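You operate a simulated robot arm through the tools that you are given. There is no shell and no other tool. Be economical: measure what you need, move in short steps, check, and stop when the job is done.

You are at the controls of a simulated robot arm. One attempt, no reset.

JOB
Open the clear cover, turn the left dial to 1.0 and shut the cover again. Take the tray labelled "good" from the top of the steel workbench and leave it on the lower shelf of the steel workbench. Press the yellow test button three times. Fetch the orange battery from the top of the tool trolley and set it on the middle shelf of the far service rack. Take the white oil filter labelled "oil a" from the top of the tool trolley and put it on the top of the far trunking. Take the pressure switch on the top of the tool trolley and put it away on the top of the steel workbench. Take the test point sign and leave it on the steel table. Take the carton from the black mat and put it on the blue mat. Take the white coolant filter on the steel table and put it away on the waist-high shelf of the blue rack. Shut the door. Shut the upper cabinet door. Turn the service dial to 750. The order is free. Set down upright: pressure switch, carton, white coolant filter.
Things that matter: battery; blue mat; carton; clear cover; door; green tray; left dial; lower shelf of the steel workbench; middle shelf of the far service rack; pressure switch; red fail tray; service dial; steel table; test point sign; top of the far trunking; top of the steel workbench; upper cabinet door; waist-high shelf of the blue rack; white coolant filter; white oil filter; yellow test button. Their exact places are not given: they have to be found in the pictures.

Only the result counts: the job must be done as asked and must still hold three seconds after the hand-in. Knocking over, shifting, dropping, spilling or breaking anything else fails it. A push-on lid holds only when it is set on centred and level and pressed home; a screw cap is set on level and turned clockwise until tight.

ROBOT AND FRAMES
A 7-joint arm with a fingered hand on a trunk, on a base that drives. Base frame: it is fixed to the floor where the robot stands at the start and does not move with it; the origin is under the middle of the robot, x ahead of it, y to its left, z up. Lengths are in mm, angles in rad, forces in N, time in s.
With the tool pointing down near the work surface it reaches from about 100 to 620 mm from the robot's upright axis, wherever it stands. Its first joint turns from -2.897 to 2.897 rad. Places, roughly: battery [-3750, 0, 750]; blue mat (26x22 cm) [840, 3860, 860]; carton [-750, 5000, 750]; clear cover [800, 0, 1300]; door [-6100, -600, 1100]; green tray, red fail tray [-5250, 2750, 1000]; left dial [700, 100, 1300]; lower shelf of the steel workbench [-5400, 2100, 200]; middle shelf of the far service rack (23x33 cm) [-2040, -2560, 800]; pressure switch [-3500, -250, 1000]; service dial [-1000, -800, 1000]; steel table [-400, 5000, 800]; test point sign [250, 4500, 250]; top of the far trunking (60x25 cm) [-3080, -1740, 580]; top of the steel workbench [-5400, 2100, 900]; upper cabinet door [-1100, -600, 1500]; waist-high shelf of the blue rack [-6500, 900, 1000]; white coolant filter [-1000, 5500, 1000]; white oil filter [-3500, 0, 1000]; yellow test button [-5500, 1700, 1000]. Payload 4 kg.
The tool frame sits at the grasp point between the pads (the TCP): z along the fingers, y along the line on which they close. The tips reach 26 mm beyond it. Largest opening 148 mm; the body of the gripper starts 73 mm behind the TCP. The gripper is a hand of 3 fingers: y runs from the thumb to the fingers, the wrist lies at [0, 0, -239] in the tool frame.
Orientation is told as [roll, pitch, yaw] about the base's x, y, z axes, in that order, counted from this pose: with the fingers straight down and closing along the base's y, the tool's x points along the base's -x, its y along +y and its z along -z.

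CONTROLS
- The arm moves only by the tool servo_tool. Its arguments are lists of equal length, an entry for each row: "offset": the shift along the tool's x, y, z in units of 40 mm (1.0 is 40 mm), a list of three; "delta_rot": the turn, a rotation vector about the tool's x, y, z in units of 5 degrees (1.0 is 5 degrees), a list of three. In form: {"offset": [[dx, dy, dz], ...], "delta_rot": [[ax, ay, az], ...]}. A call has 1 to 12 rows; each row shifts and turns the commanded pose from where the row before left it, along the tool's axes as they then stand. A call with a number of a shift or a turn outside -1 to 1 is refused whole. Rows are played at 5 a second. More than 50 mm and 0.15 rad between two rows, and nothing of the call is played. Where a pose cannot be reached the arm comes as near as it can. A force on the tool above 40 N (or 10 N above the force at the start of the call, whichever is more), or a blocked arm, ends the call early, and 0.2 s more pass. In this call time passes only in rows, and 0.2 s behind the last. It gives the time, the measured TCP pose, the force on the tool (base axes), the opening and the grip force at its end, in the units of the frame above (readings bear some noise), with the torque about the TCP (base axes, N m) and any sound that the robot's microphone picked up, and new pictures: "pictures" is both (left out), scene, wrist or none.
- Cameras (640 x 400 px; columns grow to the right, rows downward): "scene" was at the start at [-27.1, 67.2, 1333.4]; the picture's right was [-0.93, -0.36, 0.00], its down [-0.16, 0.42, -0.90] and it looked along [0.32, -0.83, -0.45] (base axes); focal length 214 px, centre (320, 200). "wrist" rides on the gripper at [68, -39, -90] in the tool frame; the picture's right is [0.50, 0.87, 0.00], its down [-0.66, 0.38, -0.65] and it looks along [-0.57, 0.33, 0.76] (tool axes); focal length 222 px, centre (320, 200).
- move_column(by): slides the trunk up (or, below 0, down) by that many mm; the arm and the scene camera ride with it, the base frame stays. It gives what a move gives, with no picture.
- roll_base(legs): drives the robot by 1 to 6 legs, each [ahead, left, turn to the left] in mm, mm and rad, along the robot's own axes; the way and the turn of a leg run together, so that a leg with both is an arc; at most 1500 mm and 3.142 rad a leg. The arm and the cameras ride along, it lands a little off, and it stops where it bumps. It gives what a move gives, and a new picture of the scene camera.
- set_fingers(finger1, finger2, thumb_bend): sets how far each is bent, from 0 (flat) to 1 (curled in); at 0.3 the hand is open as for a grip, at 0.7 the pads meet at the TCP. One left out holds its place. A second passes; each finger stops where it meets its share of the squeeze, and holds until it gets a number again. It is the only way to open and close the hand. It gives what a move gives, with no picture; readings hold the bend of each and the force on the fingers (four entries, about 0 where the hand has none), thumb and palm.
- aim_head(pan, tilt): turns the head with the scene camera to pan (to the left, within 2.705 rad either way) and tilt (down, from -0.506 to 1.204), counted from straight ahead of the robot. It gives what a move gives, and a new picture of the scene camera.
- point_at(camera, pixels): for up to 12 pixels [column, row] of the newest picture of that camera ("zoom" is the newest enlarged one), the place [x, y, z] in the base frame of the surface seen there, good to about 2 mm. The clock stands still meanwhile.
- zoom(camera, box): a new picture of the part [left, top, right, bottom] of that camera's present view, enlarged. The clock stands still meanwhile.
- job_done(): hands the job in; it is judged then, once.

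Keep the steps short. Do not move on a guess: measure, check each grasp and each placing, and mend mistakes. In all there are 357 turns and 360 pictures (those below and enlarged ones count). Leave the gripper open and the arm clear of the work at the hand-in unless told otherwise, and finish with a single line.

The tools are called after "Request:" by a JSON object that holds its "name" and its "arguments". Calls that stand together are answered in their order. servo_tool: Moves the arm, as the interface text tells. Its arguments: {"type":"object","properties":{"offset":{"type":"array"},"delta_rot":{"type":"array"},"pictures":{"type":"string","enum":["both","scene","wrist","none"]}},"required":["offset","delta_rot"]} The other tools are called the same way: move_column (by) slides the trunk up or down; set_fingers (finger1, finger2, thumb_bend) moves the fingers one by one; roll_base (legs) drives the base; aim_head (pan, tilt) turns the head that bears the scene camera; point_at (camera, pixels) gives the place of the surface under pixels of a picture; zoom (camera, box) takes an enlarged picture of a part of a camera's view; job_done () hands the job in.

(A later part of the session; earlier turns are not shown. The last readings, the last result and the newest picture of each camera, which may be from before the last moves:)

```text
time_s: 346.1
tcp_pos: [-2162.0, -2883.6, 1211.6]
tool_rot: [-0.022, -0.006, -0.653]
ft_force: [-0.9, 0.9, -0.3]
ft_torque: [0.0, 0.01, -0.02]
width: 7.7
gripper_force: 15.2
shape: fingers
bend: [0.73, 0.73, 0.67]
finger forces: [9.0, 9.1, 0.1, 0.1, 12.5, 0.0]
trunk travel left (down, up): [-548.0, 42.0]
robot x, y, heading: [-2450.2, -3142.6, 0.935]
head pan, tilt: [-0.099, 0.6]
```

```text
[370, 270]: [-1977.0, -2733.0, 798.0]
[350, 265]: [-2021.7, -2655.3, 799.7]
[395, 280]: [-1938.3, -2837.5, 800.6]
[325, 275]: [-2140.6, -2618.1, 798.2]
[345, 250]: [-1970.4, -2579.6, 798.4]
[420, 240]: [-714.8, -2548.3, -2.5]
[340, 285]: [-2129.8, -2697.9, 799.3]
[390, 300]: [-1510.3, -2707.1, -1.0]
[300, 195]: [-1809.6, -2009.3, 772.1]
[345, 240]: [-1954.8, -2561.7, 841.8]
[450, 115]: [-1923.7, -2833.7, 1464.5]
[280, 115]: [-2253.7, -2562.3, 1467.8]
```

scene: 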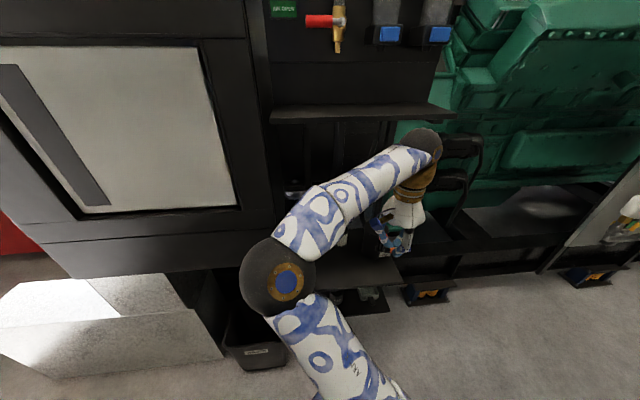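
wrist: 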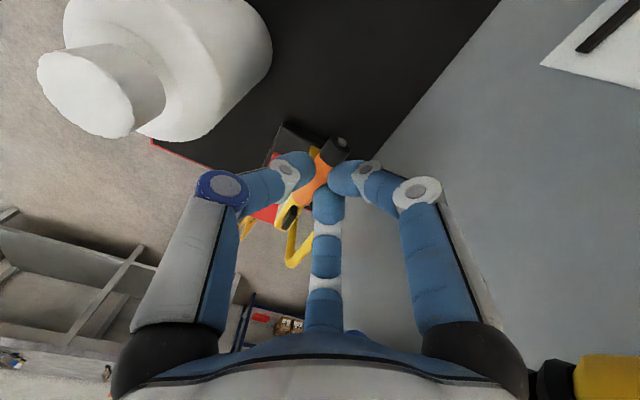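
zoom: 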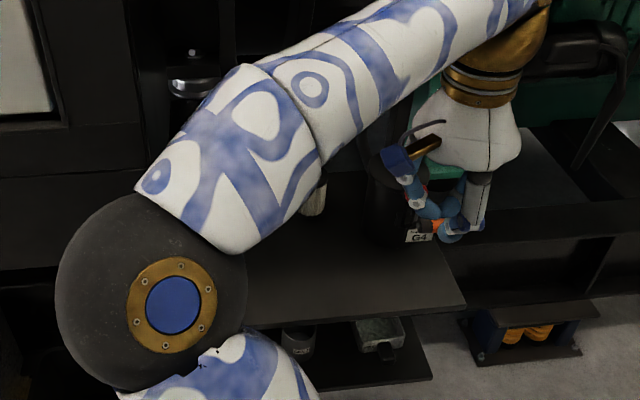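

Shelf z=799, free space near its front at about (-2096,-2637). Lower the trunk outside the shelf edge, then move in.

Request:
{"name": "move_column", "arguments": {"by": -348}}

Request:
{"name": "servo_tool", "arguments": {"offset": [[0.405, 0.98, 0], [0.405, 0.98, 0], [0.405, 0.98, 0], [0.405, 0.98, 0], [0.405, 0.98, 0], [0.405, 0.98, 0]], "delta_rot": [[0.3, 0, 0], [0, 0, 0], [0, 0, 0], [0, 0, 0], [0, 0, 0], [0, 0, 0]], "pictures": "both"}}

```text
time_s: 349.5
tcp_pos: [-2161.9, -2884.9, 863.7]
tool_rot: [-0.021, -0.006, -0.653]
ft_force: [0.1, 0.2, -0.6]
ft_torque: [0.0, 0.04, 0.01]
width: 7.6
gripper_force: 14.9
shape: fingers
bend: [0.73, 0.73, 0.67]
finger forces: [8.9, 9.3, 0.0, 0.0, 12.3, 0.1]
trunk travel left (down, up): [-200.0, 390.0]
robot x, y, heading: [-2448.0, -3142.0, 0.933]
head pan, tilt: [-0.099, 0.6]
```

```text
time_s: 350.9
tcp_pos: [-2095.7, -2640.0, 852.3]
tool_rot: [-0.05, -0.004, -0.655]
ft_force: [-0.3, 0.9, 0.6]
ft_torque: [0.01, -0.03, 0.03]
width: 7.2
gripper_force: 15.5
shape: fingers
bend: [0.73, 0.73, 0.67]
finger forces: [9.2, 9.4, 0.1, 0.0, 12.3, 0.1]
trunk travel left (down, up): [-200.0, 390.0]
robot x, y, heading: [-2452.2, -3144.2, 0.934]
head pan, tilt: [-0.099, 0.6]
```

scene: 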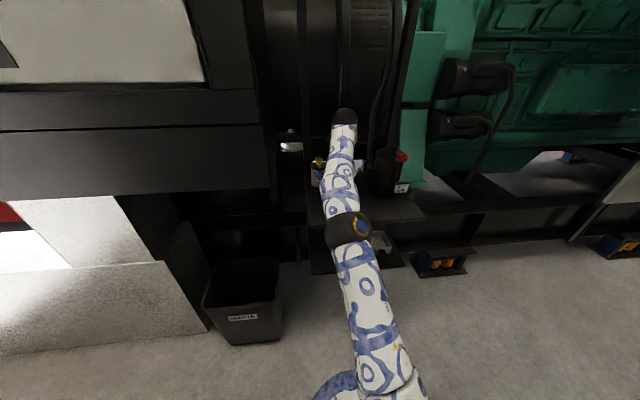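
wrist: 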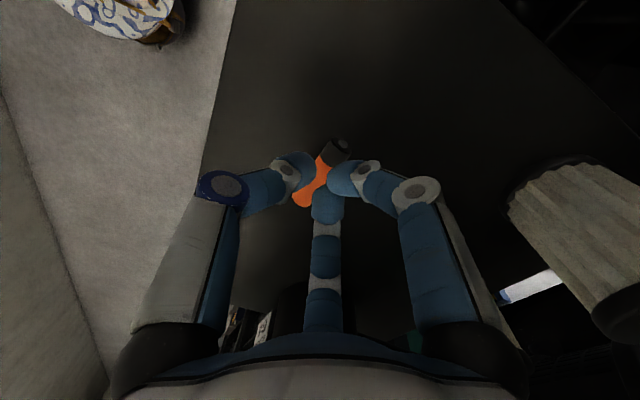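

Over the shelf. Level the tool and lower to the surface.

Request:
{"name": "servo_tool", "arguments": {"offset": [[0, 0, 0.2], [0, 0, 0.15], [0, 0, 0.12], [0, 0, 0.1]], "delta_rot": [[-0.57, 0, 0], [0, 0, 0], [0, 0, 0], [0, 0, 0]], "pictures": "none"}}

Request:
{"name": "set_fingers", "arguments": {"finger1": 0.6, "finger2": 0.6, "thumb_bend": 0.6}}

Request:
{"name": "servo_tool", "arguments": {"offset": [[0, 0, -0.6], [0, 0, -0.6], [0, -0.8, 0], [0, -0.8, 0], [0, -0.8, 0], [0, -0.8, 0], [0, -0.8, 0], [0, -0.8, 0]], "delta_rot": [[0, 0, 0], [0, 0, 0], [0, 0, 0], [0, 0, 0], [0, 0, 0], [0, 0, 0], [0, 0, 0], [0, 0, 0]], "pictures": "wrist"}}

```text
time_s: 351.9
tcp_pos: [-2096.6, -2639.2, 830.4]
tool_rot: [0.002, -0.006, -0.652]
ft_force: [0.0, 0.4, 8.9]
ft_torque: [0.01, -0.03, -0.01]
width: 7.0
gripper_force: 18.7
shape: fingers
bend: [0.73, 0.73, 0.67]
finger forces: [11.0, 11.1, 0.0, 0.1, 15.2, 0.0]
trunk travel left (down, up): [-200.0, 390.0]
robot x, y, heading: [-2451.1, -3147.1, 0.933]
head pan, tilt: [-0.099, 0.6]
```

```text
time_s: 352.9
tcp_pos: [-2097.0, -2639.8, 830.4]
tool_rot: [0.003, -0.009, -0.654]
ft_force: [1.1, 2.4, 25.0]
ft_torque: [0.04, 0.0, -0.05]
width: 19.5
gripper_force: 12.4
shape: fingers
bend: [0.63, 0.63, 0.63]
finger forces: [7.1, 8.2, 0.0, 0.0, 9.4, 0.0]
trunk travel left (down, up): [-200.0, 390.0]
robot x, y, heading: [-2450.4, -3146.7, 0.932]
head pan, tilt: [-0.099, 0.6]
```

```text
time_s: 354.7
tcp_pos: [-2211.2, -2789.4, 875.6]
tool_rot: [0.0, -0.006, -0.656]
ft_force: [-0.4, -0.1, 0.0]
ft_torque: [-0.01, 0.01, 0.0]
width: 29.3
gripper_force: 0.0
shape: fingers
bend: [0.6, 0.6, 0.6]
finger forces: [0.1, 0.0, 0.0, 0.1, 0.0, 0.1]
trunk travel left (down, up): [-200.0, 390.0]
robot x, y, heading: [-2453.3, -3146.5, 0.936]
head pan, tilt: [-0.099, 0.6]
```

wrist: 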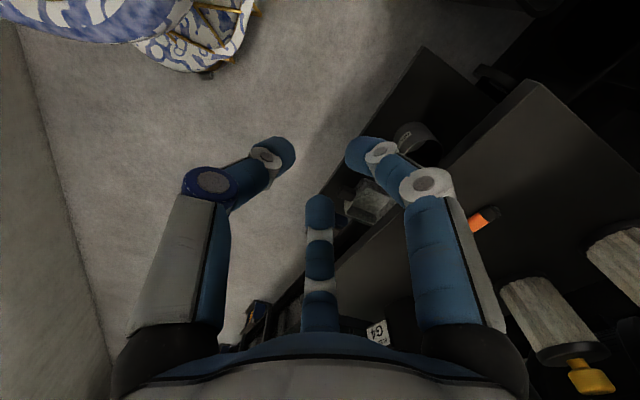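

Request:
{"name": "point_at", "arguments": {"camera": "wrist", "pixels": [[485, 218], [535, 85], [345, 270], [560, 200], [540, 300]]}}

Request:
{"name": "move_column", "arguments": {"by": 348}}

```text
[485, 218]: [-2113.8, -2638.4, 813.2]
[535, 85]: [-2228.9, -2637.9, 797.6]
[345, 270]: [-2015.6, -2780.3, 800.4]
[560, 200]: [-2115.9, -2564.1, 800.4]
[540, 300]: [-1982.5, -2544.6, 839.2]
```

```text
time_s: 358.1
tcp_pos: [-2212.1, -2789.1, 1223.9]
tool_rot: [0.001, -0.008, -0.653]
ft_force: [0.0, -0.3, -0.6]
ft_torque: [0.01, 0.01, 0.0]
width: 29.4
gripper_force: 0.1
shape: fingers
bend: [0.6, 0.6, 0.6]
finger forces: [0.1, 0.1, 0.0, 0.1, 0.1, 0.1]
trunk travel left (down, up): [-548.0, 42.0]
robot x, y, heading: [-2454.6, -3145.4, 0.939]
head pan, tilt: [-0.099, 0.6]
```

Battery is on the shelf, inside its front edge. Now back to the trolley for the oil filter.

Request:
{"name": "roll_base", "arguments": {"legs": [[0, 0, -1.55], [-562, 260, 0], [-1105, 98, 0], [-500, 32, 0], [-825, 134, 0], [0, 0, -0.96]]}}

```text
time_s: 379.7
tcp_pos: [-4569.5, -1410.5, 1224.0]
tool_rot: [-0.001, -0.007, 3.142]
ft_force: [-0.6, -0.6, -0.9]
ft_torque: [0.03, -0.02, 0.02]
width: 29.4
gripper_force: 0.1
shape: fingers
bend: [0.6, 0.6, 0.6]
finger forces: [0.0, 0.0, 0.0, 0.0, 0.1, 0.0]
trunk travel left (down, up): [-548.0, 42.0]
robot x, y, heading: [-4590.4, -981.2, -1.552]
head pan, tilt: [-0.099, 0.6]
```

scene: 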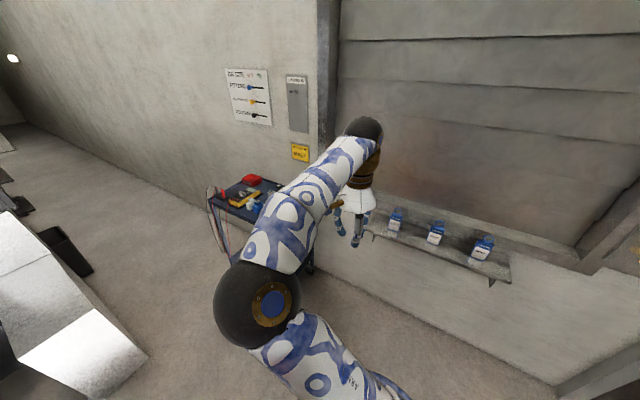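

Request:
{"name": "roll_base", "arguments": {"legs": [[-1075, -125, 0], [-1075, -125, 0], [0, 500, 0], [73, 680, 0], [0, 0, -0.64], [318, 733, 0]]}}

Request:
{"name": "aim_head", "arguments": {"pan": 0.0, "tilt": 0.75}}

Request:
{"name": "point_at", "arguments": {"camera": "scene", "pixels": [[340, 210], [345, 250], [405, 230]]}}

```text
time_s: 386.9
tcp_pos: [-4747.3, -137.0, 1224.1]
tool_rot: [0.001, -0.006, -3.129]
ft_force: [-0.5, 0.9, 0.2]
ft_torque: [-0.04, -0.01, 0.03]
width: 29.3
gripper_force: 0.0
shape: fingers
bend: [0.6, 0.6, 0.6]
finger forces: [0.0, 0.1, 0.0, 0.1, 0.0, 0.0]
trunk travel left (down, up): [-548.0, 42.0]
robot x, y, heading: [-4775.4, 292.9, -1.542]
head pan, tilt: [-0.099, 0.6]
stopped in leg 2: the robot was blocked; the commanded pose is now the measured one
```

scene: 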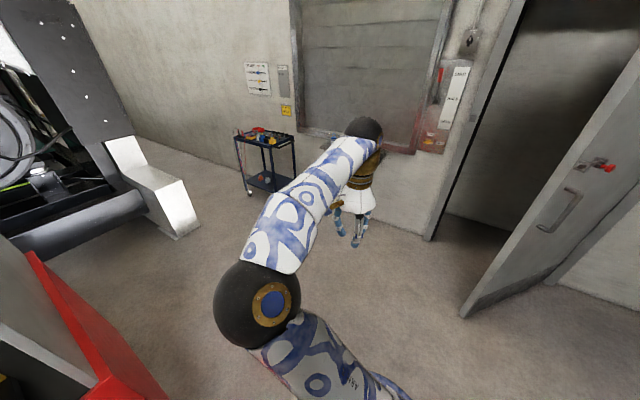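

```text
time_s: 387.6
tcp_pos: [-4746.3, -140.1, 1224.1]
tool_rot: [0.0, -0.006, -3.129]
ft_force: [0.2, 0.1, 0.3]
ft_torque: [0.04, -0.04, 0.01]
width: 29.1
gripper_force: 0.1
shape: fingers
bend: [0.6, 0.6, 0.6]
finger forces: [0.0, 0.1, 0.0, 0.0, 0.0, 0.0]
trunk travel left (down, up): [-548.0, 42.0]
robot x, y, heading: [-4778.8, 288.0, -1.542]
head pan, tilt: [0.0, 0.75]
```

scene: 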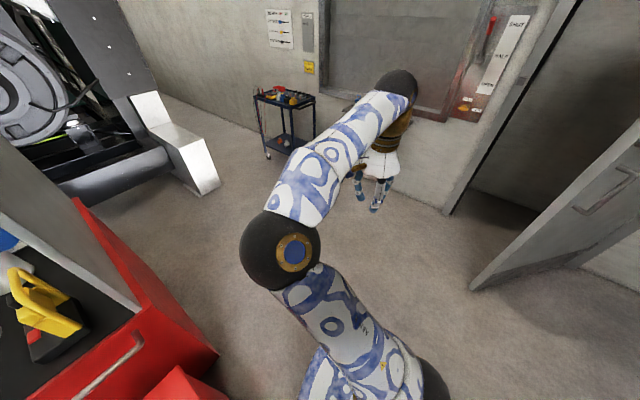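

```text
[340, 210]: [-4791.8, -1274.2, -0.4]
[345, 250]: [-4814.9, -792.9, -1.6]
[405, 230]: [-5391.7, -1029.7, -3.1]
```

Blocked again; look behind for the cause.

Request:
{"name": "aim_head", "arguments": {"pan": 2.4, "tilt": 0.9}}

Request:
{"name": "point_at", "arguments": {"camera": "scene", "pixels": [[320, 200], [320, 260], [250, 250], [400, 250], [320, 320]]}}

```text
time_s: 389.9
tcp_pos: [-4747.9, -138.1, 1222.9]
tool_rot: [0.0, -0.009, -3.13]
ft_force: [0.2, 0.0, 0.2]
ft_torque: [-0.01, -0.03, 0.01]
width: 29.1
gripper_force: 0.1
shape: fingers
bend: [0.6, 0.6, 0.6]
finger forces: [0.0, 0.0, 0.0, 0.0, 0.0, 0.0]
trunk travel left (down, up): [-548.0, 42.0]
robot x, y, heading: [-4773.4, 289.6, -1.54]
head pan, tilt: [2.4, 0.901]
```

scene: 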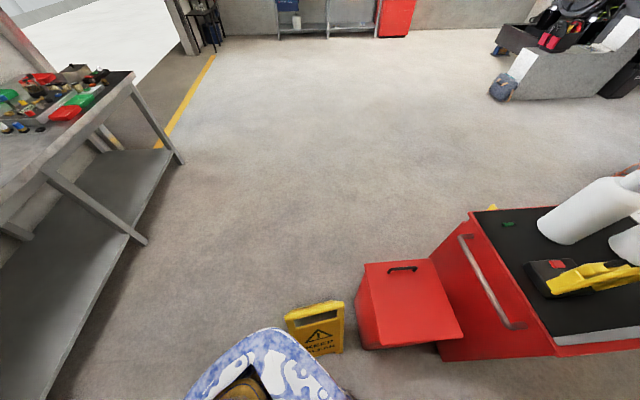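

```text
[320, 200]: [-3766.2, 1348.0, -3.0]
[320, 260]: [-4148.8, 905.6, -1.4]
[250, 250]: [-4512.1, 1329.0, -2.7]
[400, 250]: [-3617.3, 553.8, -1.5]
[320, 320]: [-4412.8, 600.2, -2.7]
```

Request:
{"name": "point_at", "arguments": {"camera": "scene", "pixels": [[183, 160], [143, 243], [132, 80], [60, 395], [20, 190], [300, 315], [340, 350], [270, 340]]}}

```text
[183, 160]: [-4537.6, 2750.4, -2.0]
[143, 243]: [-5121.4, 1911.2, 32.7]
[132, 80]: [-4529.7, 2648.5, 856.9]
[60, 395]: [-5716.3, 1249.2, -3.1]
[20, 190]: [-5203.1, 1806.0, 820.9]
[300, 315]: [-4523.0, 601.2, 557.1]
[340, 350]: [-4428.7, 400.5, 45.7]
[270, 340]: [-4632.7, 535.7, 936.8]
```

The base is longer toward its rear, and the sign is just behind it. Sidestep first, then go round.

Request:
{"name": "roll_base", "arguments": {"legs": [[0, -230, 0], [-870, 0, 0], [0, 700, 0], [40, 625, 0], [0, 0, -0.65], [318, 733, 0]]}}

Request:
{"name": "aim_head", "arguments": {"pan": 0.0, "tilt": 0.75}}

Request:
{"name": "point_at", "arguments": {"camera": "scene", "pixels": [[340, 210], [345, 250], [405, 230]]}}

```text
time_s: 408.0
tcp_pos: [-3542.7, 96.0, 1222.8]
tool_rot: [0.0, -0.006, 2.484]
ft_force: [0.0, 0.5, -0.4]
ft_torque: [-0.02, -0.03, 0.03]
width: 29.3
gripper_force: 0.1
shape: fingers
bend: [0.6, 0.6, 0.6]
finger forces: [0.1, 0.1, 0.0, 0.0, 0.1, 0.0]
trunk travel left (down, up): [-548.0, 42.0]
robot x, y, heading: [-3305.6, 446.7, -2.217]
head pan, tilt: [2.4, 0.901]
```

scene: 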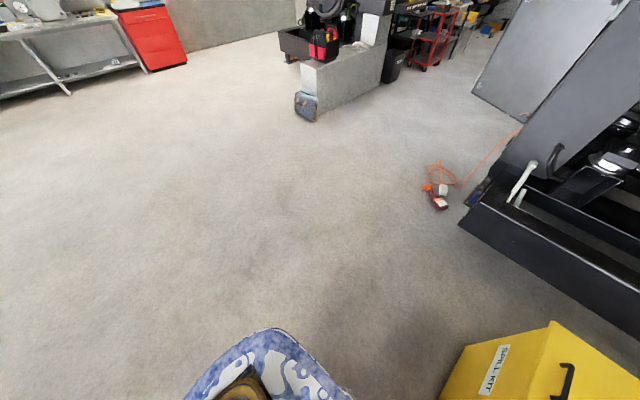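

```text
time_s: 410.2
tcp_pos: [-3542.9, 96.6, 1223.9]
tool_rot: [-0.001, -0.007, 2.483]
ft_force: [0.9, 0.1, 0.6]
ft_torque: [-0.01, 0.0, -0.01]
width: 29.0
gripper_force: 0.1
shape: fingers
bend: [0.6, 0.6, 0.6]
finger forces: [0.0, 0.0, 0.0, 0.1, 0.1, 0.0]
trunk travel left (down, up): [-548.0, 42.0]
robot x, y, heading: [-3300.6, 451.7, -2.207]
head pan, tilt: [0.0, 0.75]
```

scene: 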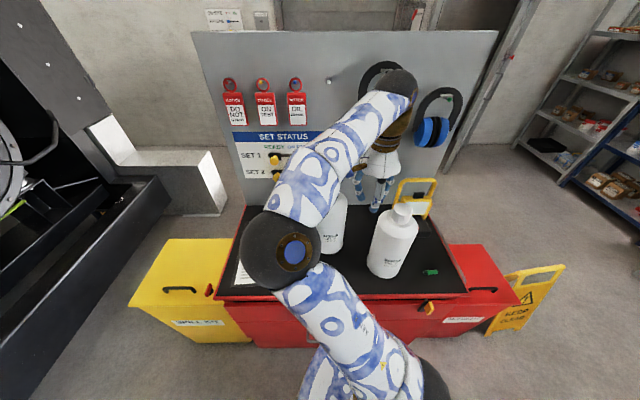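

```text
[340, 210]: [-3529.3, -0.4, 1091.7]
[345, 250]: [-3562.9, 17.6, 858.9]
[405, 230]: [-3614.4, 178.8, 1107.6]
```

Move over oil A's cap and look with the wrist camera.

Request:
{"name": "set_fingers", "arguments": {"finger1": 0.42, "finger2": 0.42, "thumb_bend": 0.42}}

Request:
{"name": "servo_tool", "arguments": {"offset": [[0.75, 0.77, 0], [0.75, 0.77, 0], [0.75, 0.77, 0]], "delta_rot": [[0, 0, 0], [0, 0, 0], [0, 0, 0]], "pictures": "wrist"}}

Request:
{"name": "zoom", "arguments": {"camera": "wrist", "box": [160, 60, 480, 260]}}

```text
time_s: 411.2
tcp_pos: [-3542.5, 95.9, 1222.9]
tool_rot: [-0.001, -0.008, 2.485]
ft_force: [-0.4, 0.2, 0.3]
ft_torque: [-0.01, 0.03, 0.02]
width: 87.9
gripper_force: 0.1
shape: fingers
bend: [0.42, 0.42, 0.42]
finger forces: [0.1, 0.0, 0.0, 0.1, 0.1, 0.0]
trunk travel left (down, up): [-548.0, 42.0]
robot x, y, heading: [-3302.0, 445.8, -2.212]
head pan, tilt: [0.0, 0.75]
```

```text
time_s: 412.0
tcp_pos: [-3527.8, -32.1, 1225.6]
tool_rot: [-0.002, -0.006, 2.484]
ft_force: [-0.1, -0.6, 1.0]
ft_torque: [-0.02, 0.02, 0.01]
width: 88.3
gripper_force: 0.0
shape: fingers
bend: [0.42, 0.42, 0.42]
finger forces: [0.1, 0.0, 0.0, 0.1, 0.0, 0.0]
trunk travel left (down, up): [-548.0, 42.0]
robot x, y, heading: [-3301.2, 446.1, -2.211]
head pan, tilt: [0.0, 0.75]
```

wrist: 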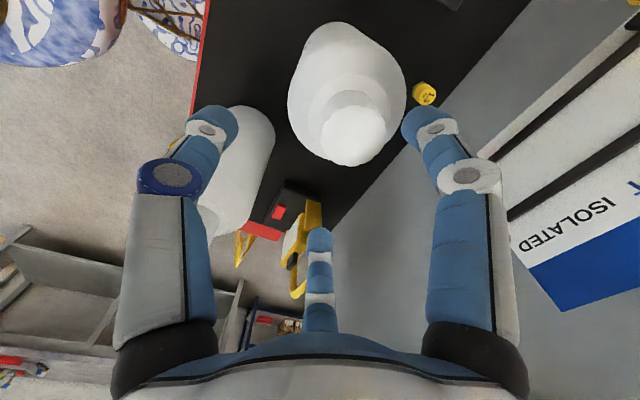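

```text
2.00 times, centred on (320, 160) of wrist
```

zoom: 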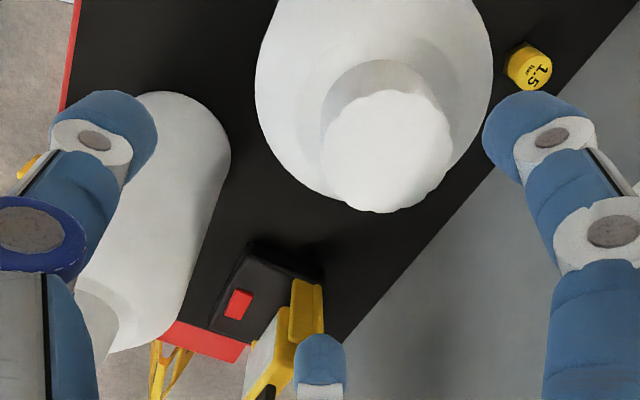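

Request:
{"name": "point_at", "arguments": {"camera": "zoom", "pixels": [[388, 150], [330, 150], [445, 150], [388, 95], [388, 205], [375, 75], [300, 120], [470, 60], [530, 65], [520, 75], [545, 70]]}}

```text
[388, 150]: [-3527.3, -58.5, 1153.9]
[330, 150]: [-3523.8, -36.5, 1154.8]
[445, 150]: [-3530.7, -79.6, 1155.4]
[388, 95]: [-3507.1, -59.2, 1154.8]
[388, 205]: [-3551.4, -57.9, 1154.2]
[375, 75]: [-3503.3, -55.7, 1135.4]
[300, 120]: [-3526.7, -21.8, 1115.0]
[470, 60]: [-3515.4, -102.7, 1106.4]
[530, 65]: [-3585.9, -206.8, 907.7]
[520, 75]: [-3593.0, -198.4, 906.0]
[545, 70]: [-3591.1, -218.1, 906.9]
```

Cap centre (-3528,-58.5), top 1154. Centre, descend until just above the shoulder and close.

Request:
{"name": "servo_tool", "arguments": {"offset": [[0.4, 0.52, 0], [0, 0, 0.5], [0, 0, 0.5], [0, 0, 0.5], [0, 0, 0.47]], "delta_rot": [[0, 0, 0], [0, 0, 0], [0, 0, 0], [0, 0, 0], [0, 0, 0]], "pictures": "none"}}

Request:
{"name": "set_fingers", "arguments": {"finger1": 0.75, "finger2": 0.75, "thumb_bend": 0.75}}

Request:
{"name": "zoom", "arguments": {"camera": "wrist", "box": [160, 60, 480, 260]}}

```text
time_s: 413.2
tcp_pos: [-3529.5, -58.2, 1146.3]
tool_rot: [-0.001, -0.008, 2.485]
ft_force: [-0.6, 0.6, 0.2]
ft_torque: [0.02, 0.03, 0.0]
width: 88.5
gripper_force: 0.1
shape: fingers
bend: [0.42, 0.42, 0.42]
finger forces: [0.0, 0.1, 0.0, 0.0, 0.0, 0.0]
trunk travel left (down, up): [-548.0, 42.0]
robot x, y, heading: [-3298.6, 449.7, -2.21]
head pan, tilt: [0.0, 0.75]
```

```text
time_s: 414.2
tcp_pos: [-3527.1, -55.5, 1149.0]
tool_rot: [0.003, -0.007, 2.483]
ft_force: [5.0, 3.1, 30.3]
ft_torque: [-0.56, 0.55, 0.07]
width: 41.1
gripper_force: 25.8
shape: fingers
bend: [0.52, 0.51, 0.65]
finger forces: [17.4, 16.9, 0.1, 0.0, 17.1, 0.0]
trunk travel left (down, up): [-548.0, 42.0]
robot x, y, heading: [-3300.7, 452.7, -2.208]
head pan, tilt: [0.0, 0.75]
```

```text
2.00 times, centred on (320, 160) of wrist
```

zoom: 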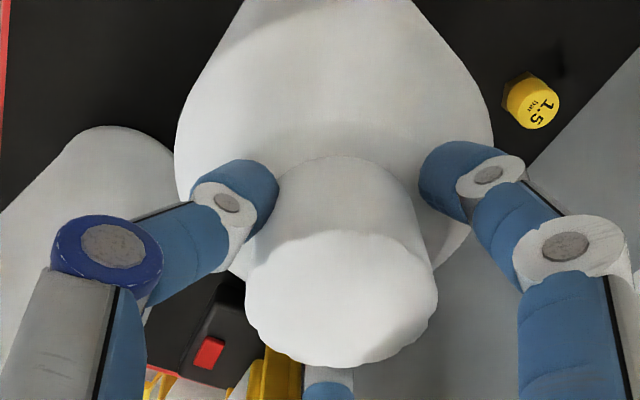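

Gripped, a bit off centre. Lift 25 mm and check that it holds.

Request:
{"name": "servo_tool", "arguments": {"offset": [[0, 0, -0.2], [0, 0, -0.2], [0, 0, -0.3]], "delta_rot": [[0, 0, 0], [0, 0, 0], [0, 0, 0]], "pictures": "both"}}

```text
time_s: 415.0
tcp_pos: [-3528.5, -59.6, 1172.1]
tool_rot: [-0.001, -0.007, 2.483]
ft_force: [-0.4, -0.3, -11.3]
ft_torque: [-0.03, -0.03, -0.01]
width: 28.1
gripper_force: 10.5
shape: fingers
bend: [0.56, 0.52, 0.67]
finger forces: [4.3, 7.0, 0.0, 0.0, 9.1, 0.0]
trunk travel left (down, up): [-548.0, 42.0]
robot x, y, heading: [-3298.9, 447.8, -2.215]
head pan, tilt: [0.0, 0.75]
```

scene: 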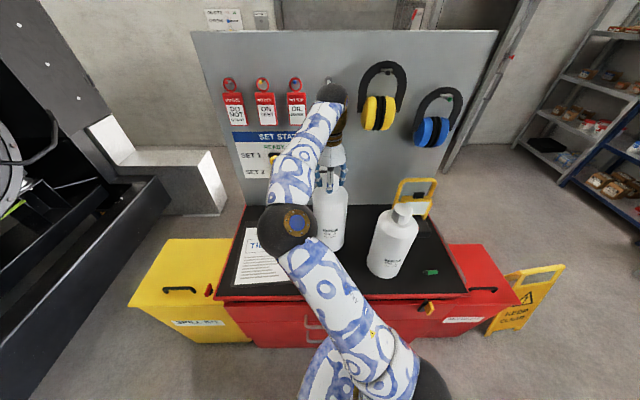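
wrist: 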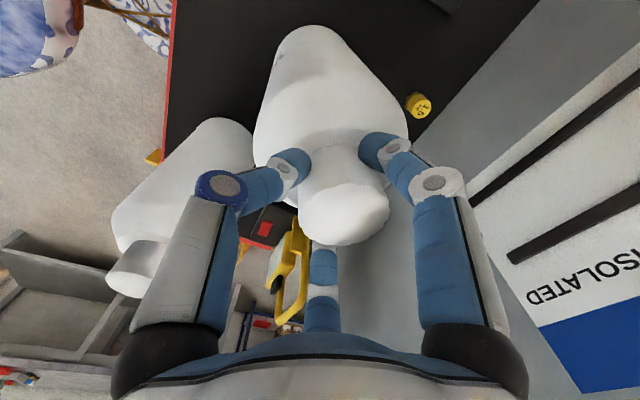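

It hangs on a light grip. Tighten to be safe.

Request:
{"name": "set_fingers", "arguments": {"finger1": 1.0, "finger2": 1.0, "thumb_bend": 1.0}}

Request:
{"name": "servo_tool", "arguments": {"offset": [[0, 0, -0.4], [0, 0, -0.5], [0, 0, -0.5]], "delta_rot": [[0, 0, 0], [0, 0, 0], [0, 0, 0]], "pictures": "wrist"}}

```text
time_s: 416.0
tcp_pos: [-3528.9, -58.6, 1173.1]
tool_rot: [0.0, -0.007, 2.483]
ft_force: [0.4, -0.2, 0.5]
ft_torque: [-0.04, 0.03, -0.03]
width: 27.1
gripper_force: 0.0
shape: fingers
bend: [0.92, 0.8, 1.0]
finger forces: [0.0, 0.1, 0.0, 0.1, 0.1, 0.0]
trunk travel left (down, up): [-548.0, 42.0]
robot x, y, heading: [-3304.3, 448.9, -2.211]
head pan, tilt: [0.0, 0.75]
```

```text
time_s: 416.8
tcp_pos: [-3528.1, -58.0, 1229.4]
tool_rot: [-0.001, -0.007, 2.485]
ft_force: [-0.2, -0.1, -0.5]
ft_torque: [0.01, 0.03, -0.01]
width: 27.4
gripper_force: 0.0
shape: fingers
bend: [0.92, 0.8, 1.0]
finger forces: [0.0, 0.1, 0.1, 0.0, 0.1, 0.0]
trunk travel left (down, up): [-548.0, 42.0]
robot x, y, heading: [-3300.8, 448.5, -2.214]
head pan, tilt: [0.0, 0.75]
```

wrist: 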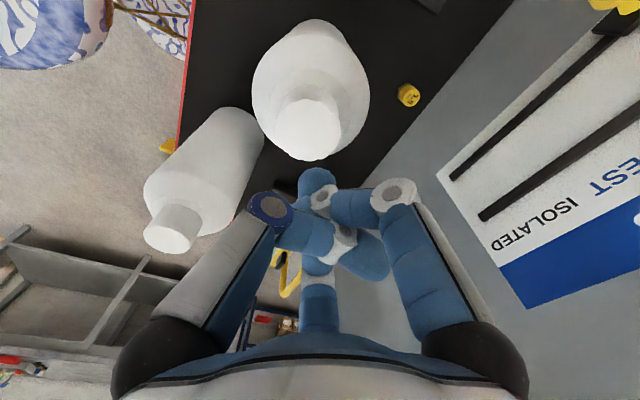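

It dropped 25 mm but stands upright: the fingertips had caught on the shoulder rather than the cap. Re-measure and grip higher.

Request:
{"name": "set_fingers", "arguments": {"finger1": 0.42, "finger2": 0.42, "thumb_bend": 0.42}}

Request:
{"name": "point_at", "arguments": {"camera": "wrist", "pixels": [[309, 130], [285, 130], [333, 130], [309, 105], [309, 153]]}}

```text
time_s: 417.8
tcp_pos: [-3528.2, -58.4, 1229.0]
tool_rot: [0.001, -0.008, 2.484]
ft_force: [-0.1, -1.0, -0.1]
ft_torque: [0.0, 0.0, -0.02]
width: 87.8
gripper_force: 0.0
shape: fingers
bend: [0.42, 0.42, 0.42]
finger forces: [0.1, 0.0, 0.0, 0.0, 0.0, 0.0]
trunk travel left (down, up): [-548.0, 42.0]
robot x, y, heading: [-3297.3, 450.6, -2.212]
head pan, tilt: [0.0, 0.75]
```

```text
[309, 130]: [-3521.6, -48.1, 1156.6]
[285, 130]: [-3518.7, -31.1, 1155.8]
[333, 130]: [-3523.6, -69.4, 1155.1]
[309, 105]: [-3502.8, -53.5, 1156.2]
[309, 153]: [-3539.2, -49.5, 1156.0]
```

Request:
{"name": "servo_tool", "arguments": {"offset": [[0.02, -0.265, 0], [0, 0, 0.6], [0, 0, 0.6], [0, 0, 0.5]], "delta_rot": [[0, 0, 0], [0, 0, 0], [0, 0, 0], [0, 0, 0]], "pictures": "none"}}

Request:
{"name": "set_fingers", "arguments": {"finger1": 0.75, "finger2": 0.75, "thumb_bend": 0.75}}

Request:
{"name": "zoom", "arguments": {"camera": "wrist", "box": [160, 60, 480, 260]}}

```text
time_s: 418.8
tcp_pos: [-3519.9, -50.4, 1159.2]
tool_rot: [0.001, -0.007, 2.484]
ft_force: [0.3, -0.4, -0.6]
ft_torque: [-0.01, 0.0, 0.03]
width: 87.7
gripper_force: 0.0
shape: fingers
bend: [0.42, 0.42, 0.42]
finger forces: [0.0, 0.0, 0.1, 0.0, 0.0, 0.0]
trunk travel left (down, up): [-548.0, 42.0]
robot x, y, heading: [-3299.6, 449.6, -2.213]
head pan, tilt: [0.0, 0.75]
```

```text
time_s: 419.8
tcp_pos: [-3520.2, -50.9, 1160.6]
tool_rot: [0.001, -0.008, 2.484]
ft_force: [1.5, 1.1, -0.3]
ft_torque: [-0.05, 0.07, -0.05]
width: 33.8
gripper_force: 16.9
shape: fingers
bend: [0.57, 0.54, 0.64]
finger forces: [8.5, 9.6, 0.0, 0.0, 15.9, 0.0]
trunk travel left (down, up): [-548.0, 42.0]
robot x, y, heading: [-3303.3, 448.9, -2.208]
head pan, tilt: [0.0, 0.75]
```

```text
2.00 times, centred on (320, 160) of wrist
```

zoom: 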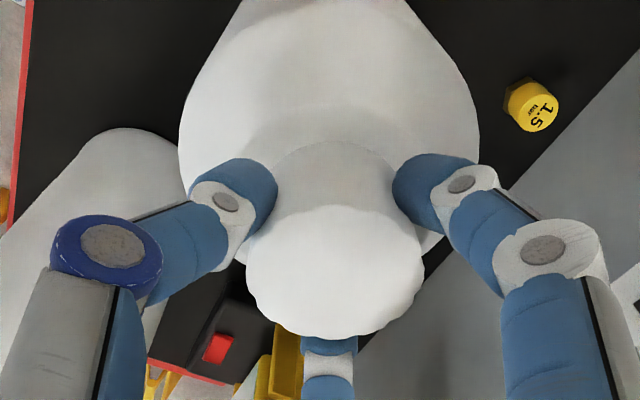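

Clean grip at 17 N. Lift 60 mm.

Request:
{"name": "servo_tool", "arguments": {"offset": [[0, 0, -0.2], [0, 0, -0.3], [0, 0, -0.5], [0, 0, -0.5], [0, 0, -0.5]], "delta_rot": [[0, 0, 0], [0, 0, 0], [0, 0, 0], [0, 0, 0], [0, 0, 0]], "pictures": "scene"}}

```text
time_s: 421.0
tcp_pos: [-3520.6, -52.6, 1241.0]
tool_rot: [-0.002, -0.004, 2.482]
ft_force: [-0.4, -0.2, -11.3]
ft_torque: [0.0, -0.06, -0.01]
width: 33.1
gripper_force: 15.1
shape: fingers
bend: [0.57, 0.53, 0.64]
finger forces: [7.8, 8.4, 0.0, 0.0, 14.2, 0.1]
trunk travel left (down, up): [-548.0, 42.0]
robot x, y, heading: [-3302.0, 451.2, -2.213]
head pan, tilt: [0.0, 0.75]
```

scene: 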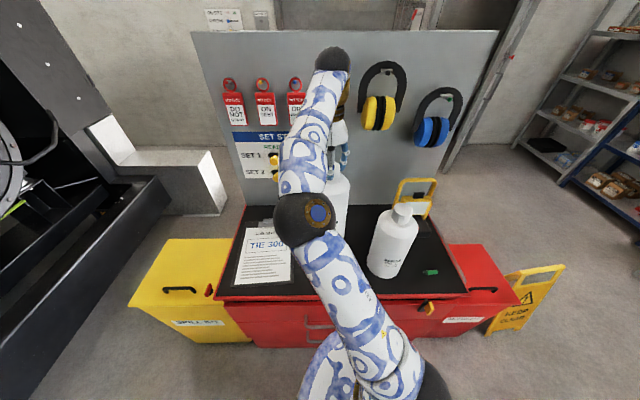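

Held. Pull back 150 mm and drive round to the end of the far trunking.

Request:
{"name": "servo_tool", "arguments": {"offset": [[0, -0.6, -0.2], [0, -0.8, -0.2], [0, -0.8, -0.2], [0, -0.8, 0], [0, -0.8, 0]], "delta_rot": [[0, 0, 0], [0, 0, 0], [0, 0, 0], [0, 0, 0], [0, 0, 0]], "pictures": "none"}}

Request:
{"name": "roll_base", "arguments": {"legs": [[-289, -714, 0], [0, 0, 0.67], [-79, -678, 0], [2, -640, 0], [850, -24, 0], [1206, 186, 0]]}}

Request:
{"name": "roll_base", "arguments": {"legs": [[0, 0, 0.82], [1214, 497, 0]]}}

Request:
{"name": "aim_head", "arguments": {"pan": 0.0, "tilt": 0.75}}

```text
time_s: 422.2
tcp_pos: [-3426.1, 69.2, 1261.9]
tool_rot: [-0.001, -0.008, 2.485]
ft_force: [0.8, 0.2, -10.3]
ft_torque: [0.13, -0.15, -0.02]
width: 32.2
gripper_force: 15.5
shape: fingers
bend: [0.57, 0.53, 0.65]
finger forces: [7.5, 8.6, 0.1, 0.0, 14.5, 0.0]
trunk travel left (down, up): [-548.0, 42.0]
robot x, y, heading: [-3302.8, 451.4, -2.211]
head pan, tilt: [0.0, 0.75]
```

```text
time_s: 444.6
tcp_pos: [-4633.5, -1306.0, 1262.4]
tool_rot: [-0.001, -0.008, -3.126]
ft_force: [0.5, -0.4, -10.6]
ft_torque: [-0.02, -0.06, 0.03]
width: 31.6
gripper_force: 14.7
shape: fingers
bend: [0.57, 0.53, 0.65]
finger forces: [7.6, 9.1, 0.1, 0.0, 13.0, 0.0]
trunk travel left (down, up): [-548.0, 42.0]
robot x, y, heading: [-4775.5, -928.1, -1.541]
head pan, tilt: [0.0, 0.75]
```

scene: 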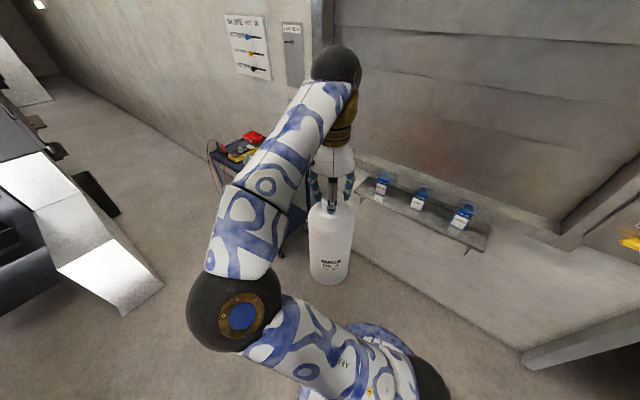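

```text
time_s: 453.1
tcp_pos: [-3188.6, -1500.2, 1261.9]
tool_rot: [-0.003, -0.006, -2.311]
ft_force: [-0.4, -0.1, -9.9]
ft_torque: [0.03, -0.05, 0.0]
width: 31.3
gripper_force: 15.0
shape: fingers
bend: [0.57, 0.53, 0.65]
finger forces: [7.6, 9.1, 0.1, 0.0, 12.7, 0.0]
trunk travel left (down, up): [-548.0, 42.0]
robot x, y, heading: [-3558.2, -1339.9, -0.721]
head pan, tilt: [0.0, 0.75]
```

scene: 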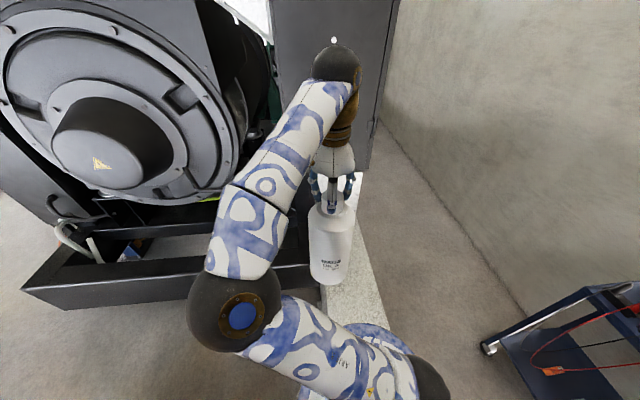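

```text
time_s: 453.7
tcp_pos: [-3189.0, -1499.2, 1261.7]
tool_rot: [0.0, -0.007, -2.313]
ft_force: [0.5, -0.5, -10.6]
ft_torque: [-0.01, -0.05, 0.0]
width: 31.4
gripper_force: 15.2
shape: fingers
bend: [0.57, 0.53, 0.65]
finger forces: [7.6, 9.2, 0.0, 0.1, 12.9, 0.0]
trunk travel left (down, up): [-548.0, 42.0]
robot x, y, heading: [-3557.1, -1341.4, -0.727]
head pan, tilt: [0.0, 0.75]
```

scene: 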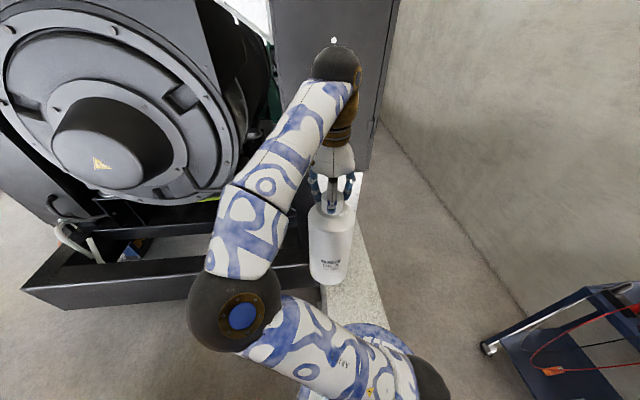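

Request:
{"name": "point_at", "arguments": {"camera": "scene", "pixels": [[365, 290], [352, 200], [380, 318], [372, 250], [340, 300], [358, 180], [345, 320], [310, 270]]}}

```text
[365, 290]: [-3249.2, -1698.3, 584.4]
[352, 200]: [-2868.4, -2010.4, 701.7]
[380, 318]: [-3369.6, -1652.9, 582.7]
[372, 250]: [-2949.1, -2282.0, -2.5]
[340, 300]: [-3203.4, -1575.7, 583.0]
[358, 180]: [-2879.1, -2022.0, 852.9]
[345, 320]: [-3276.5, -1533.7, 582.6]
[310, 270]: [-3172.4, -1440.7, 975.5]
```

Trunking top z=583. Move over (-3153,-1687) and lower with the trunk.

Request:
{"name": "servo_tool", "arguments": {"offset": [[-0.715, 0.96, 0], [-0.715, 0.96, 0], [-0.715, 0.96, 0], [-0.715, 0.96, 0]], "delta_rot": [[0, 0, 0], [0, 0, 0], [0, 0, 0], [0, 0, 0]], "pictures": "none"}}

Request:
{"name": "move_column", "arguments": {"by": -350}}

Request:
{"name": "servo_tool", "arguments": {"offset": [[0, 0, 0.2], [0, 0, 0.2], [0, 0, 0.15], [0, 0, 0.1], [0, 0, 0.1]], "delta_rot": [[0, 0, 0], [0, 0, 0], [0, 0, 0], [0, 0, 0], [0, 0, 0]], "pictures": "scene"}}

```text
time_s: 454.7
tcp_pos: [-3154.3, -1690.5, 1263.3]
tool_rot: [0.002, -0.005, -2.312]
ft_force: [0.4, -2.4, -10.7]
ft_torque: [-0.28, -0.05, -0.01]
width: 29.0
gripper_force: 14.1
shape: fingers
bend: [0.57, 0.53, 0.66]
finger forces: [6.7, 10.2, 0.0, 0.0, 10.9, 0.0]
trunk travel left (down, up): [-548.0, 42.0]
robot x, y, heading: [-3554.6, -1340.5, -0.725]
head pan, tilt: [0.0, 0.75]
```

```text
time_s: 458.1
tcp_pos: [-3155.4, -1688.6, 913.6]
tool_rot: [-0.001, -0.008, -2.313]
ft_force: [0.3, 0.5, -10.2]
ft_torque: [0.02, 0.0, 0.01]
width: 27.9
gripper_force: 13.6
shape: fingers
bend: [0.57, 0.53, 0.67]
finger forces: [7.2, 9.4, 0.1, 0.1, 11.2, 0.0]
trunk travel left (down, up): [-198.0, 392.0]
robot x, y, heading: [-3555.9, -1344.8, -0.72]
head pan, tilt: [0.0, 0.75]
```

```text
time_s: 459.4
tcp_pos: [-3156.3, -1685.4, 887.3]
tool_rot: [0.004, -0.005, -2.312]
ft_force: [-5.5, 5.7, 38.2]
ft_torque: [-0.1, 0.03, -0.01]
width: 25.6
gripper_force: 23.2
shape: fingers
bend: [0.57, 0.52, 0.65]
finger forces: [10.4, 11.1, 0.1, 0.0, 23.9, 0.0]
trunk travel left (down, up): [-198.0, 392.0]
robot x, y, heading: [-3563.1, -1342.3, -0.727]
head pan, tilt: [0.0, 0.75]
```

scene: 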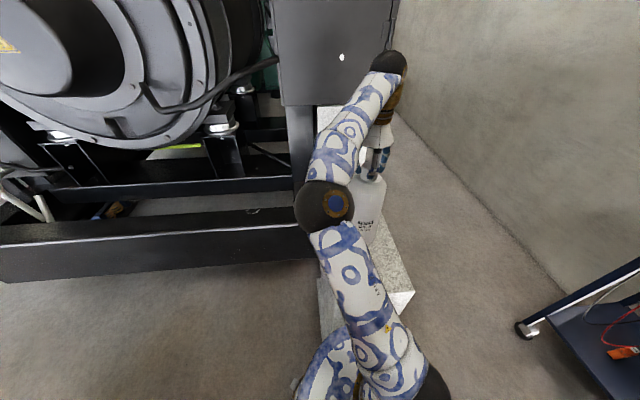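

Touched down (38 N up). Ease up 4 mm, release, rise clear and check.

Request:
{"name": "servo_tool", "arguments": {"offset": [[0, 0, -0.1]], "delta_rot": [[0, 0, 0]], "pictures": "none"}}

Request:
{"name": "set_fingers", "arguments": {"finger1": 0.4, "finger2": 0.4, "thumb_bend": 0.4}}

Request:
{"name": "move_column", "arguments": {"by": 340}}

Request:
{"name": "zoom", "arguments": {"camera": "scene", "box": [240, 100, 480, 330]}}

```text
time_s: 459.8
tcp_pos: [-3156.3, -1685.9, 888.3]
tool_rot: [-0.001, -0.006, -2.313]
ft_force: [-3.3, 2.9, 17.0]
ft_torque: [-0.04, 0.06, 0.0]
width: 25.5
gripper_force: 19.3
shape: fingers
bend: [0.57, 0.52, 0.65]
finger forces: [9.1, 10.9, 0.0, 0.0, 18.8, 0.0]
trunk travel left (down, up): [-198.0, 392.0]
robot x, y, heading: [-3557.9, -1339.6, -0.725]
head pan, tilt: [0.0, 0.75]
```

```text
time_s: 460.8
tcp_pos: [-3154.9, -1687.0, 887.7]
tool_rot: [0.0, -0.006, -2.314]
ft_force: [-0.4, 0.2, 0.8]
ft_torque: [0.01, -0.02, 0.0]
width: 94.3
gripper_force: 0.0
shape: fingers
bend: [0.4, 0.4, 0.4]
finger forces: [0.1, 0.1, 0.1, 0.1, 0.1, 0.0]
trunk travel left (down, up): [-198.0, 392.0]
robot x, y, heading: [-3562.8, -1340.6, -0.723]
head pan, tilt: [0.0, 0.75]
```

```text
time_s: 464.1
tcp_pos: [-3154.5, -1688.0, 1229.0]
tool_rot: [-0.001, -0.007, -2.312]
ft_force: [0.7, 0.4, 0.4]
ft_torque: [0.01, 0.02, -0.01]
width: 94.5
gripper_force: 0.1
shape: fingers
bend: [0.4, 0.4, 0.4]
finger forces: [0.0, 0.1, 0.0, 0.1, 0.1, 0.1]
trunk travel left (down, up): [-538.0, 52.0]
robot x, y, heading: [-3557.7, -1343.0, -0.727]
head pan, tilt: [0.0, 0.75]
```

```text
1.74 times, centred on (360, 215) of scene
```

zoom: 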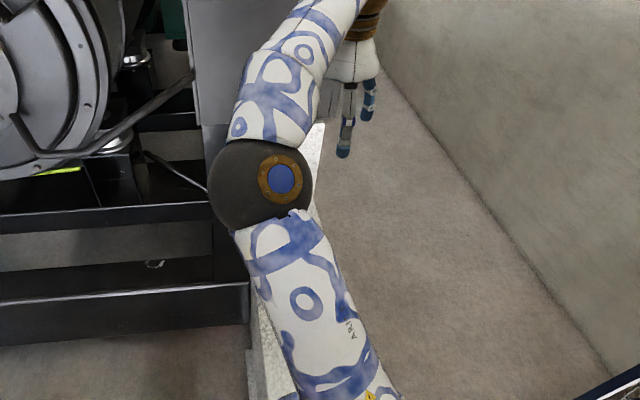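

Request:
{"name": "zoom", "arguments": {"camera": "wrist", "box": [0, 0, 640, 400]}}

```text
1.00 times, centred on (320, 200) of wrist (not enlarged: the box is as wide or as high as the picture)
```

zoom: 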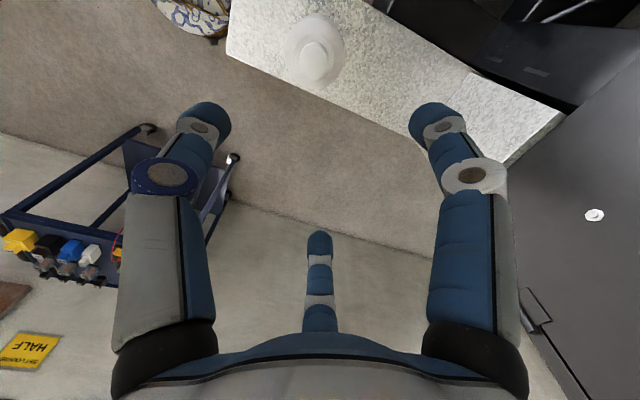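

Oil A stands on the trunking. Now back for the pressure switch.

Request:
{"name": "roll_base", "arguments": {"legs": [[-1214, -497, 0], [0, 0, -0.82], [-1206, -186, 0], [-860, 24, 0]]}}

Request:
{"name": "roll_base", "arguments": {"legs": [[0, 640, 0], [79, 678, 0], [0, 0, -0.67], [289, 714, 0]]}}

```text
time_s: 482.7
tcp_pos: [-5009.0, 608.0, 1228.1]
tool_rot: [-0.002, -0.008, -3.123]
ft_force: [-0.2, 0.1, -0.7]
ft_torque: [-0.02, 0.0, 0.0]
width: 94.5
gripper_force: 0.0
shape: fingers
bend: [0.4, 0.4, 0.4]
finger forces: [0.0, 0.1, 0.0, 0.0, 0.1, 0.0]
trunk travel left (down, up): [-538.0, 52.0]
robot x, y, heading: [-5036.1, 1136.4, -1.531]
head pan, tilt: [0.0, 0.75]
```

scene: 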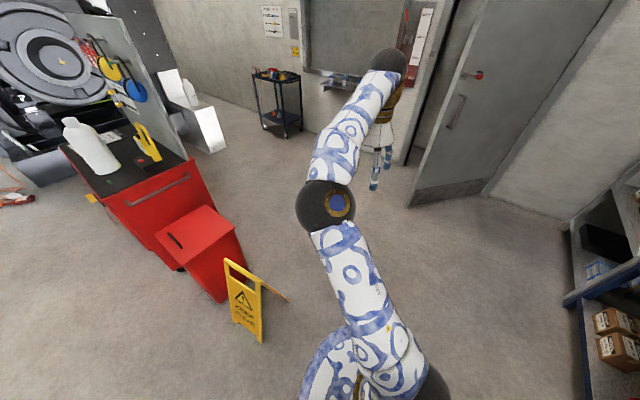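

```text
time_s: 495.2
tcp_pos: [-3596.4, 38.7, 1229.0]
tool_rot: [-0.001, -0.007, 2.512]
ft_force: [0.1, -1.1, 0.4]
ft_torque: [-0.02, -0.01, -0.02]
width: 94.4
gripper_force: 0.1
shape: fingers
bend: [0.4, 0.4, 0.4]
finger forces: [0.0, 0.0, 0.1, 0.0, 0.1, 0.0]
trunk travel left (down, up): [-538.0, 52.0]
robot x, y, heading: [-3295.7, 478.3, -2.182]
head pan, tilt: [0.0, 0.75]
```

scene: 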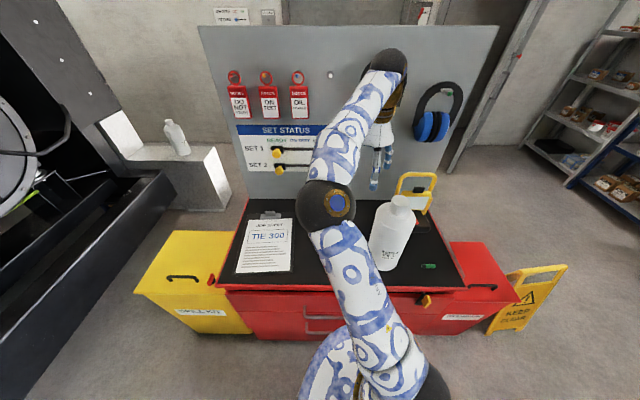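

The filter is visible on the trunking (176,138). Rotate the hand so its thin side faces the board, move in front of the switch, and measure the slider knobs' protrusion.

Request:
{"name": "point_at", "arguments": {"camera": "scene", "pixels": [[276, 153], [279, 168], [300, 150], [310, 185]]}}

Request:
{"name": "servo_tool", "arguments": {"offset": [[0, 0, 0], [0, 0, 0], [0, 0, 0], [0, 0, 0], [0, 0, 0], [0, 0, 0], [0, 0, 0], [0, 0, 0], [0, 0, 0], [0, 0, 0], [0, 0, 0], [0, 0, 0]], "delta_rot": [[0, 0, -1], [0, 0, -1], [0, 0, -1], [0, 0, -1], [0, 0, -1], [0, 0, -1], [0, 0, -1], [0, 0, -1], [0, 0, -1], [0, 0, -1], [0, 0, -1], [0, 0, -1]], "pictures": "none"}}

Request:
{"name": "servo_tool", "arguments": {"offset": [[0, 0, 0], [0, 0, 0], [0, 0, 0], [0, 0, 0], [0, 0, 0], [0, 0, 0], [-0.5, 0.88, 0.7], [-0.5, 0.88, 0.7], [-0.5, 0.88, 0.7], [-0.1, 0.8, 0.7]], "delta_rot": [[0, 0, -1], [0, 0, -1], [0, 0, -1], [0, 0, -1], [0, 0, -1], [0, 0, -1], [0, 0, 0], [0, 0, 0], [0, 0, 0], [0, 0, 0]], "pictures": "wrist"}}

```text
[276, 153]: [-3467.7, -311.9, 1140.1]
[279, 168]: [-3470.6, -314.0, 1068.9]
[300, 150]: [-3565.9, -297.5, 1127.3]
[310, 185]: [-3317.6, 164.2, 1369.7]
```

```text
time_s: 497.8
tcp_pos: [-3596.5, 39.2, 1228.5]
tool_rot: [-0.007, -0.005, -2.723]
ft_force: [-0.6, -0.3, -0.3]
ft_torque: [-0.02, 0.04, 0.03]
width: 94.6
gripper_force: 0.0
shape: fingers
bend: [0.4, 0.4, 0.4]
finger forces: [0.0, 0.0, 0.0, 0.0, 0.0, 0.0]
trunk travel left (down, up): [-538.0, 52.0]
robot x, y, heading: [-3298.8, 475.8, -2.184]
head pan, tilt: [0.0, 0.75]
```

```text
time_s: 500.0
tcp_pos: [-3524.9, -92.0, 1113.7]
tool_rot: [-0.007, 0.001, -2.203]
ft_force: [0.6, 0.2, 0.8]
ft_torque: [0.02, -0.03, -0.02]
width: 94.8
gripper_force: 0.1
shape: fingers
bend: [0.4, 0.4, 0.4]
finger forces: [0.0, 0.0, 0.0, 0.1, 0.1, 0.1]
trunk travel left (down, up): [-538.0, 52.0]
robot x, y, heading: [-3299.0, 483.4, -2.181]
head pan, tilt: [0.0, 0.75]
```

wrist: 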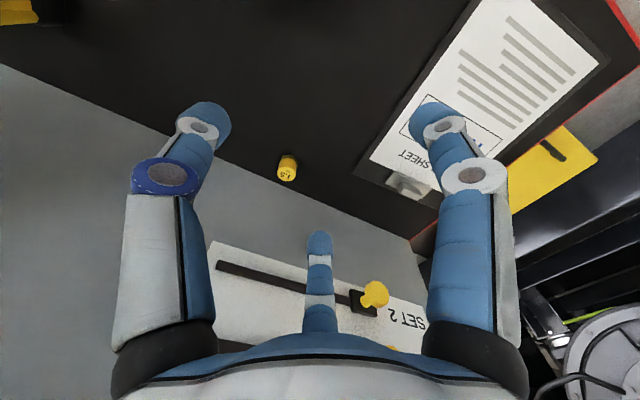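

Request:
{"name": "point_at", "arguments": {"camera": "wrist", "pixels": [[287, 172], [281, 172], [293, 172], [287, 160]]}}

Request:
{"name": "set_fingers", "arguments": {"finger1": 0.46, "finger2": 0.46, "thumb_bend": 0.46}}

```text
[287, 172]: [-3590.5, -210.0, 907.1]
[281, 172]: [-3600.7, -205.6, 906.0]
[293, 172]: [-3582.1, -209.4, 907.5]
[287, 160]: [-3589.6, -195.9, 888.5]
```

```text
time_s: 501.0
tcp_pos: [-3525.7, -92.4, 1114.3]
tool_rot: [-0.008, -0.001, -2.201]
ft_force: [0.8, -0.1, -0.3]
ft_torque: [-0.03, -0.01, -0.01]
width: 75.9
gripper_force: 0.0
shape: fingers
bend: [0.46, 0.46, 0.46]
finger forces: [0.0, 0.1, 0.0, 0.0, 0.1, 0.0]
trunk travel left (down, up): [-538.0, 52.0]
robot x, y, heading: [-3297.2, 479.7, -2.181]
head pan, tilt: [0.0, 0.75]
```

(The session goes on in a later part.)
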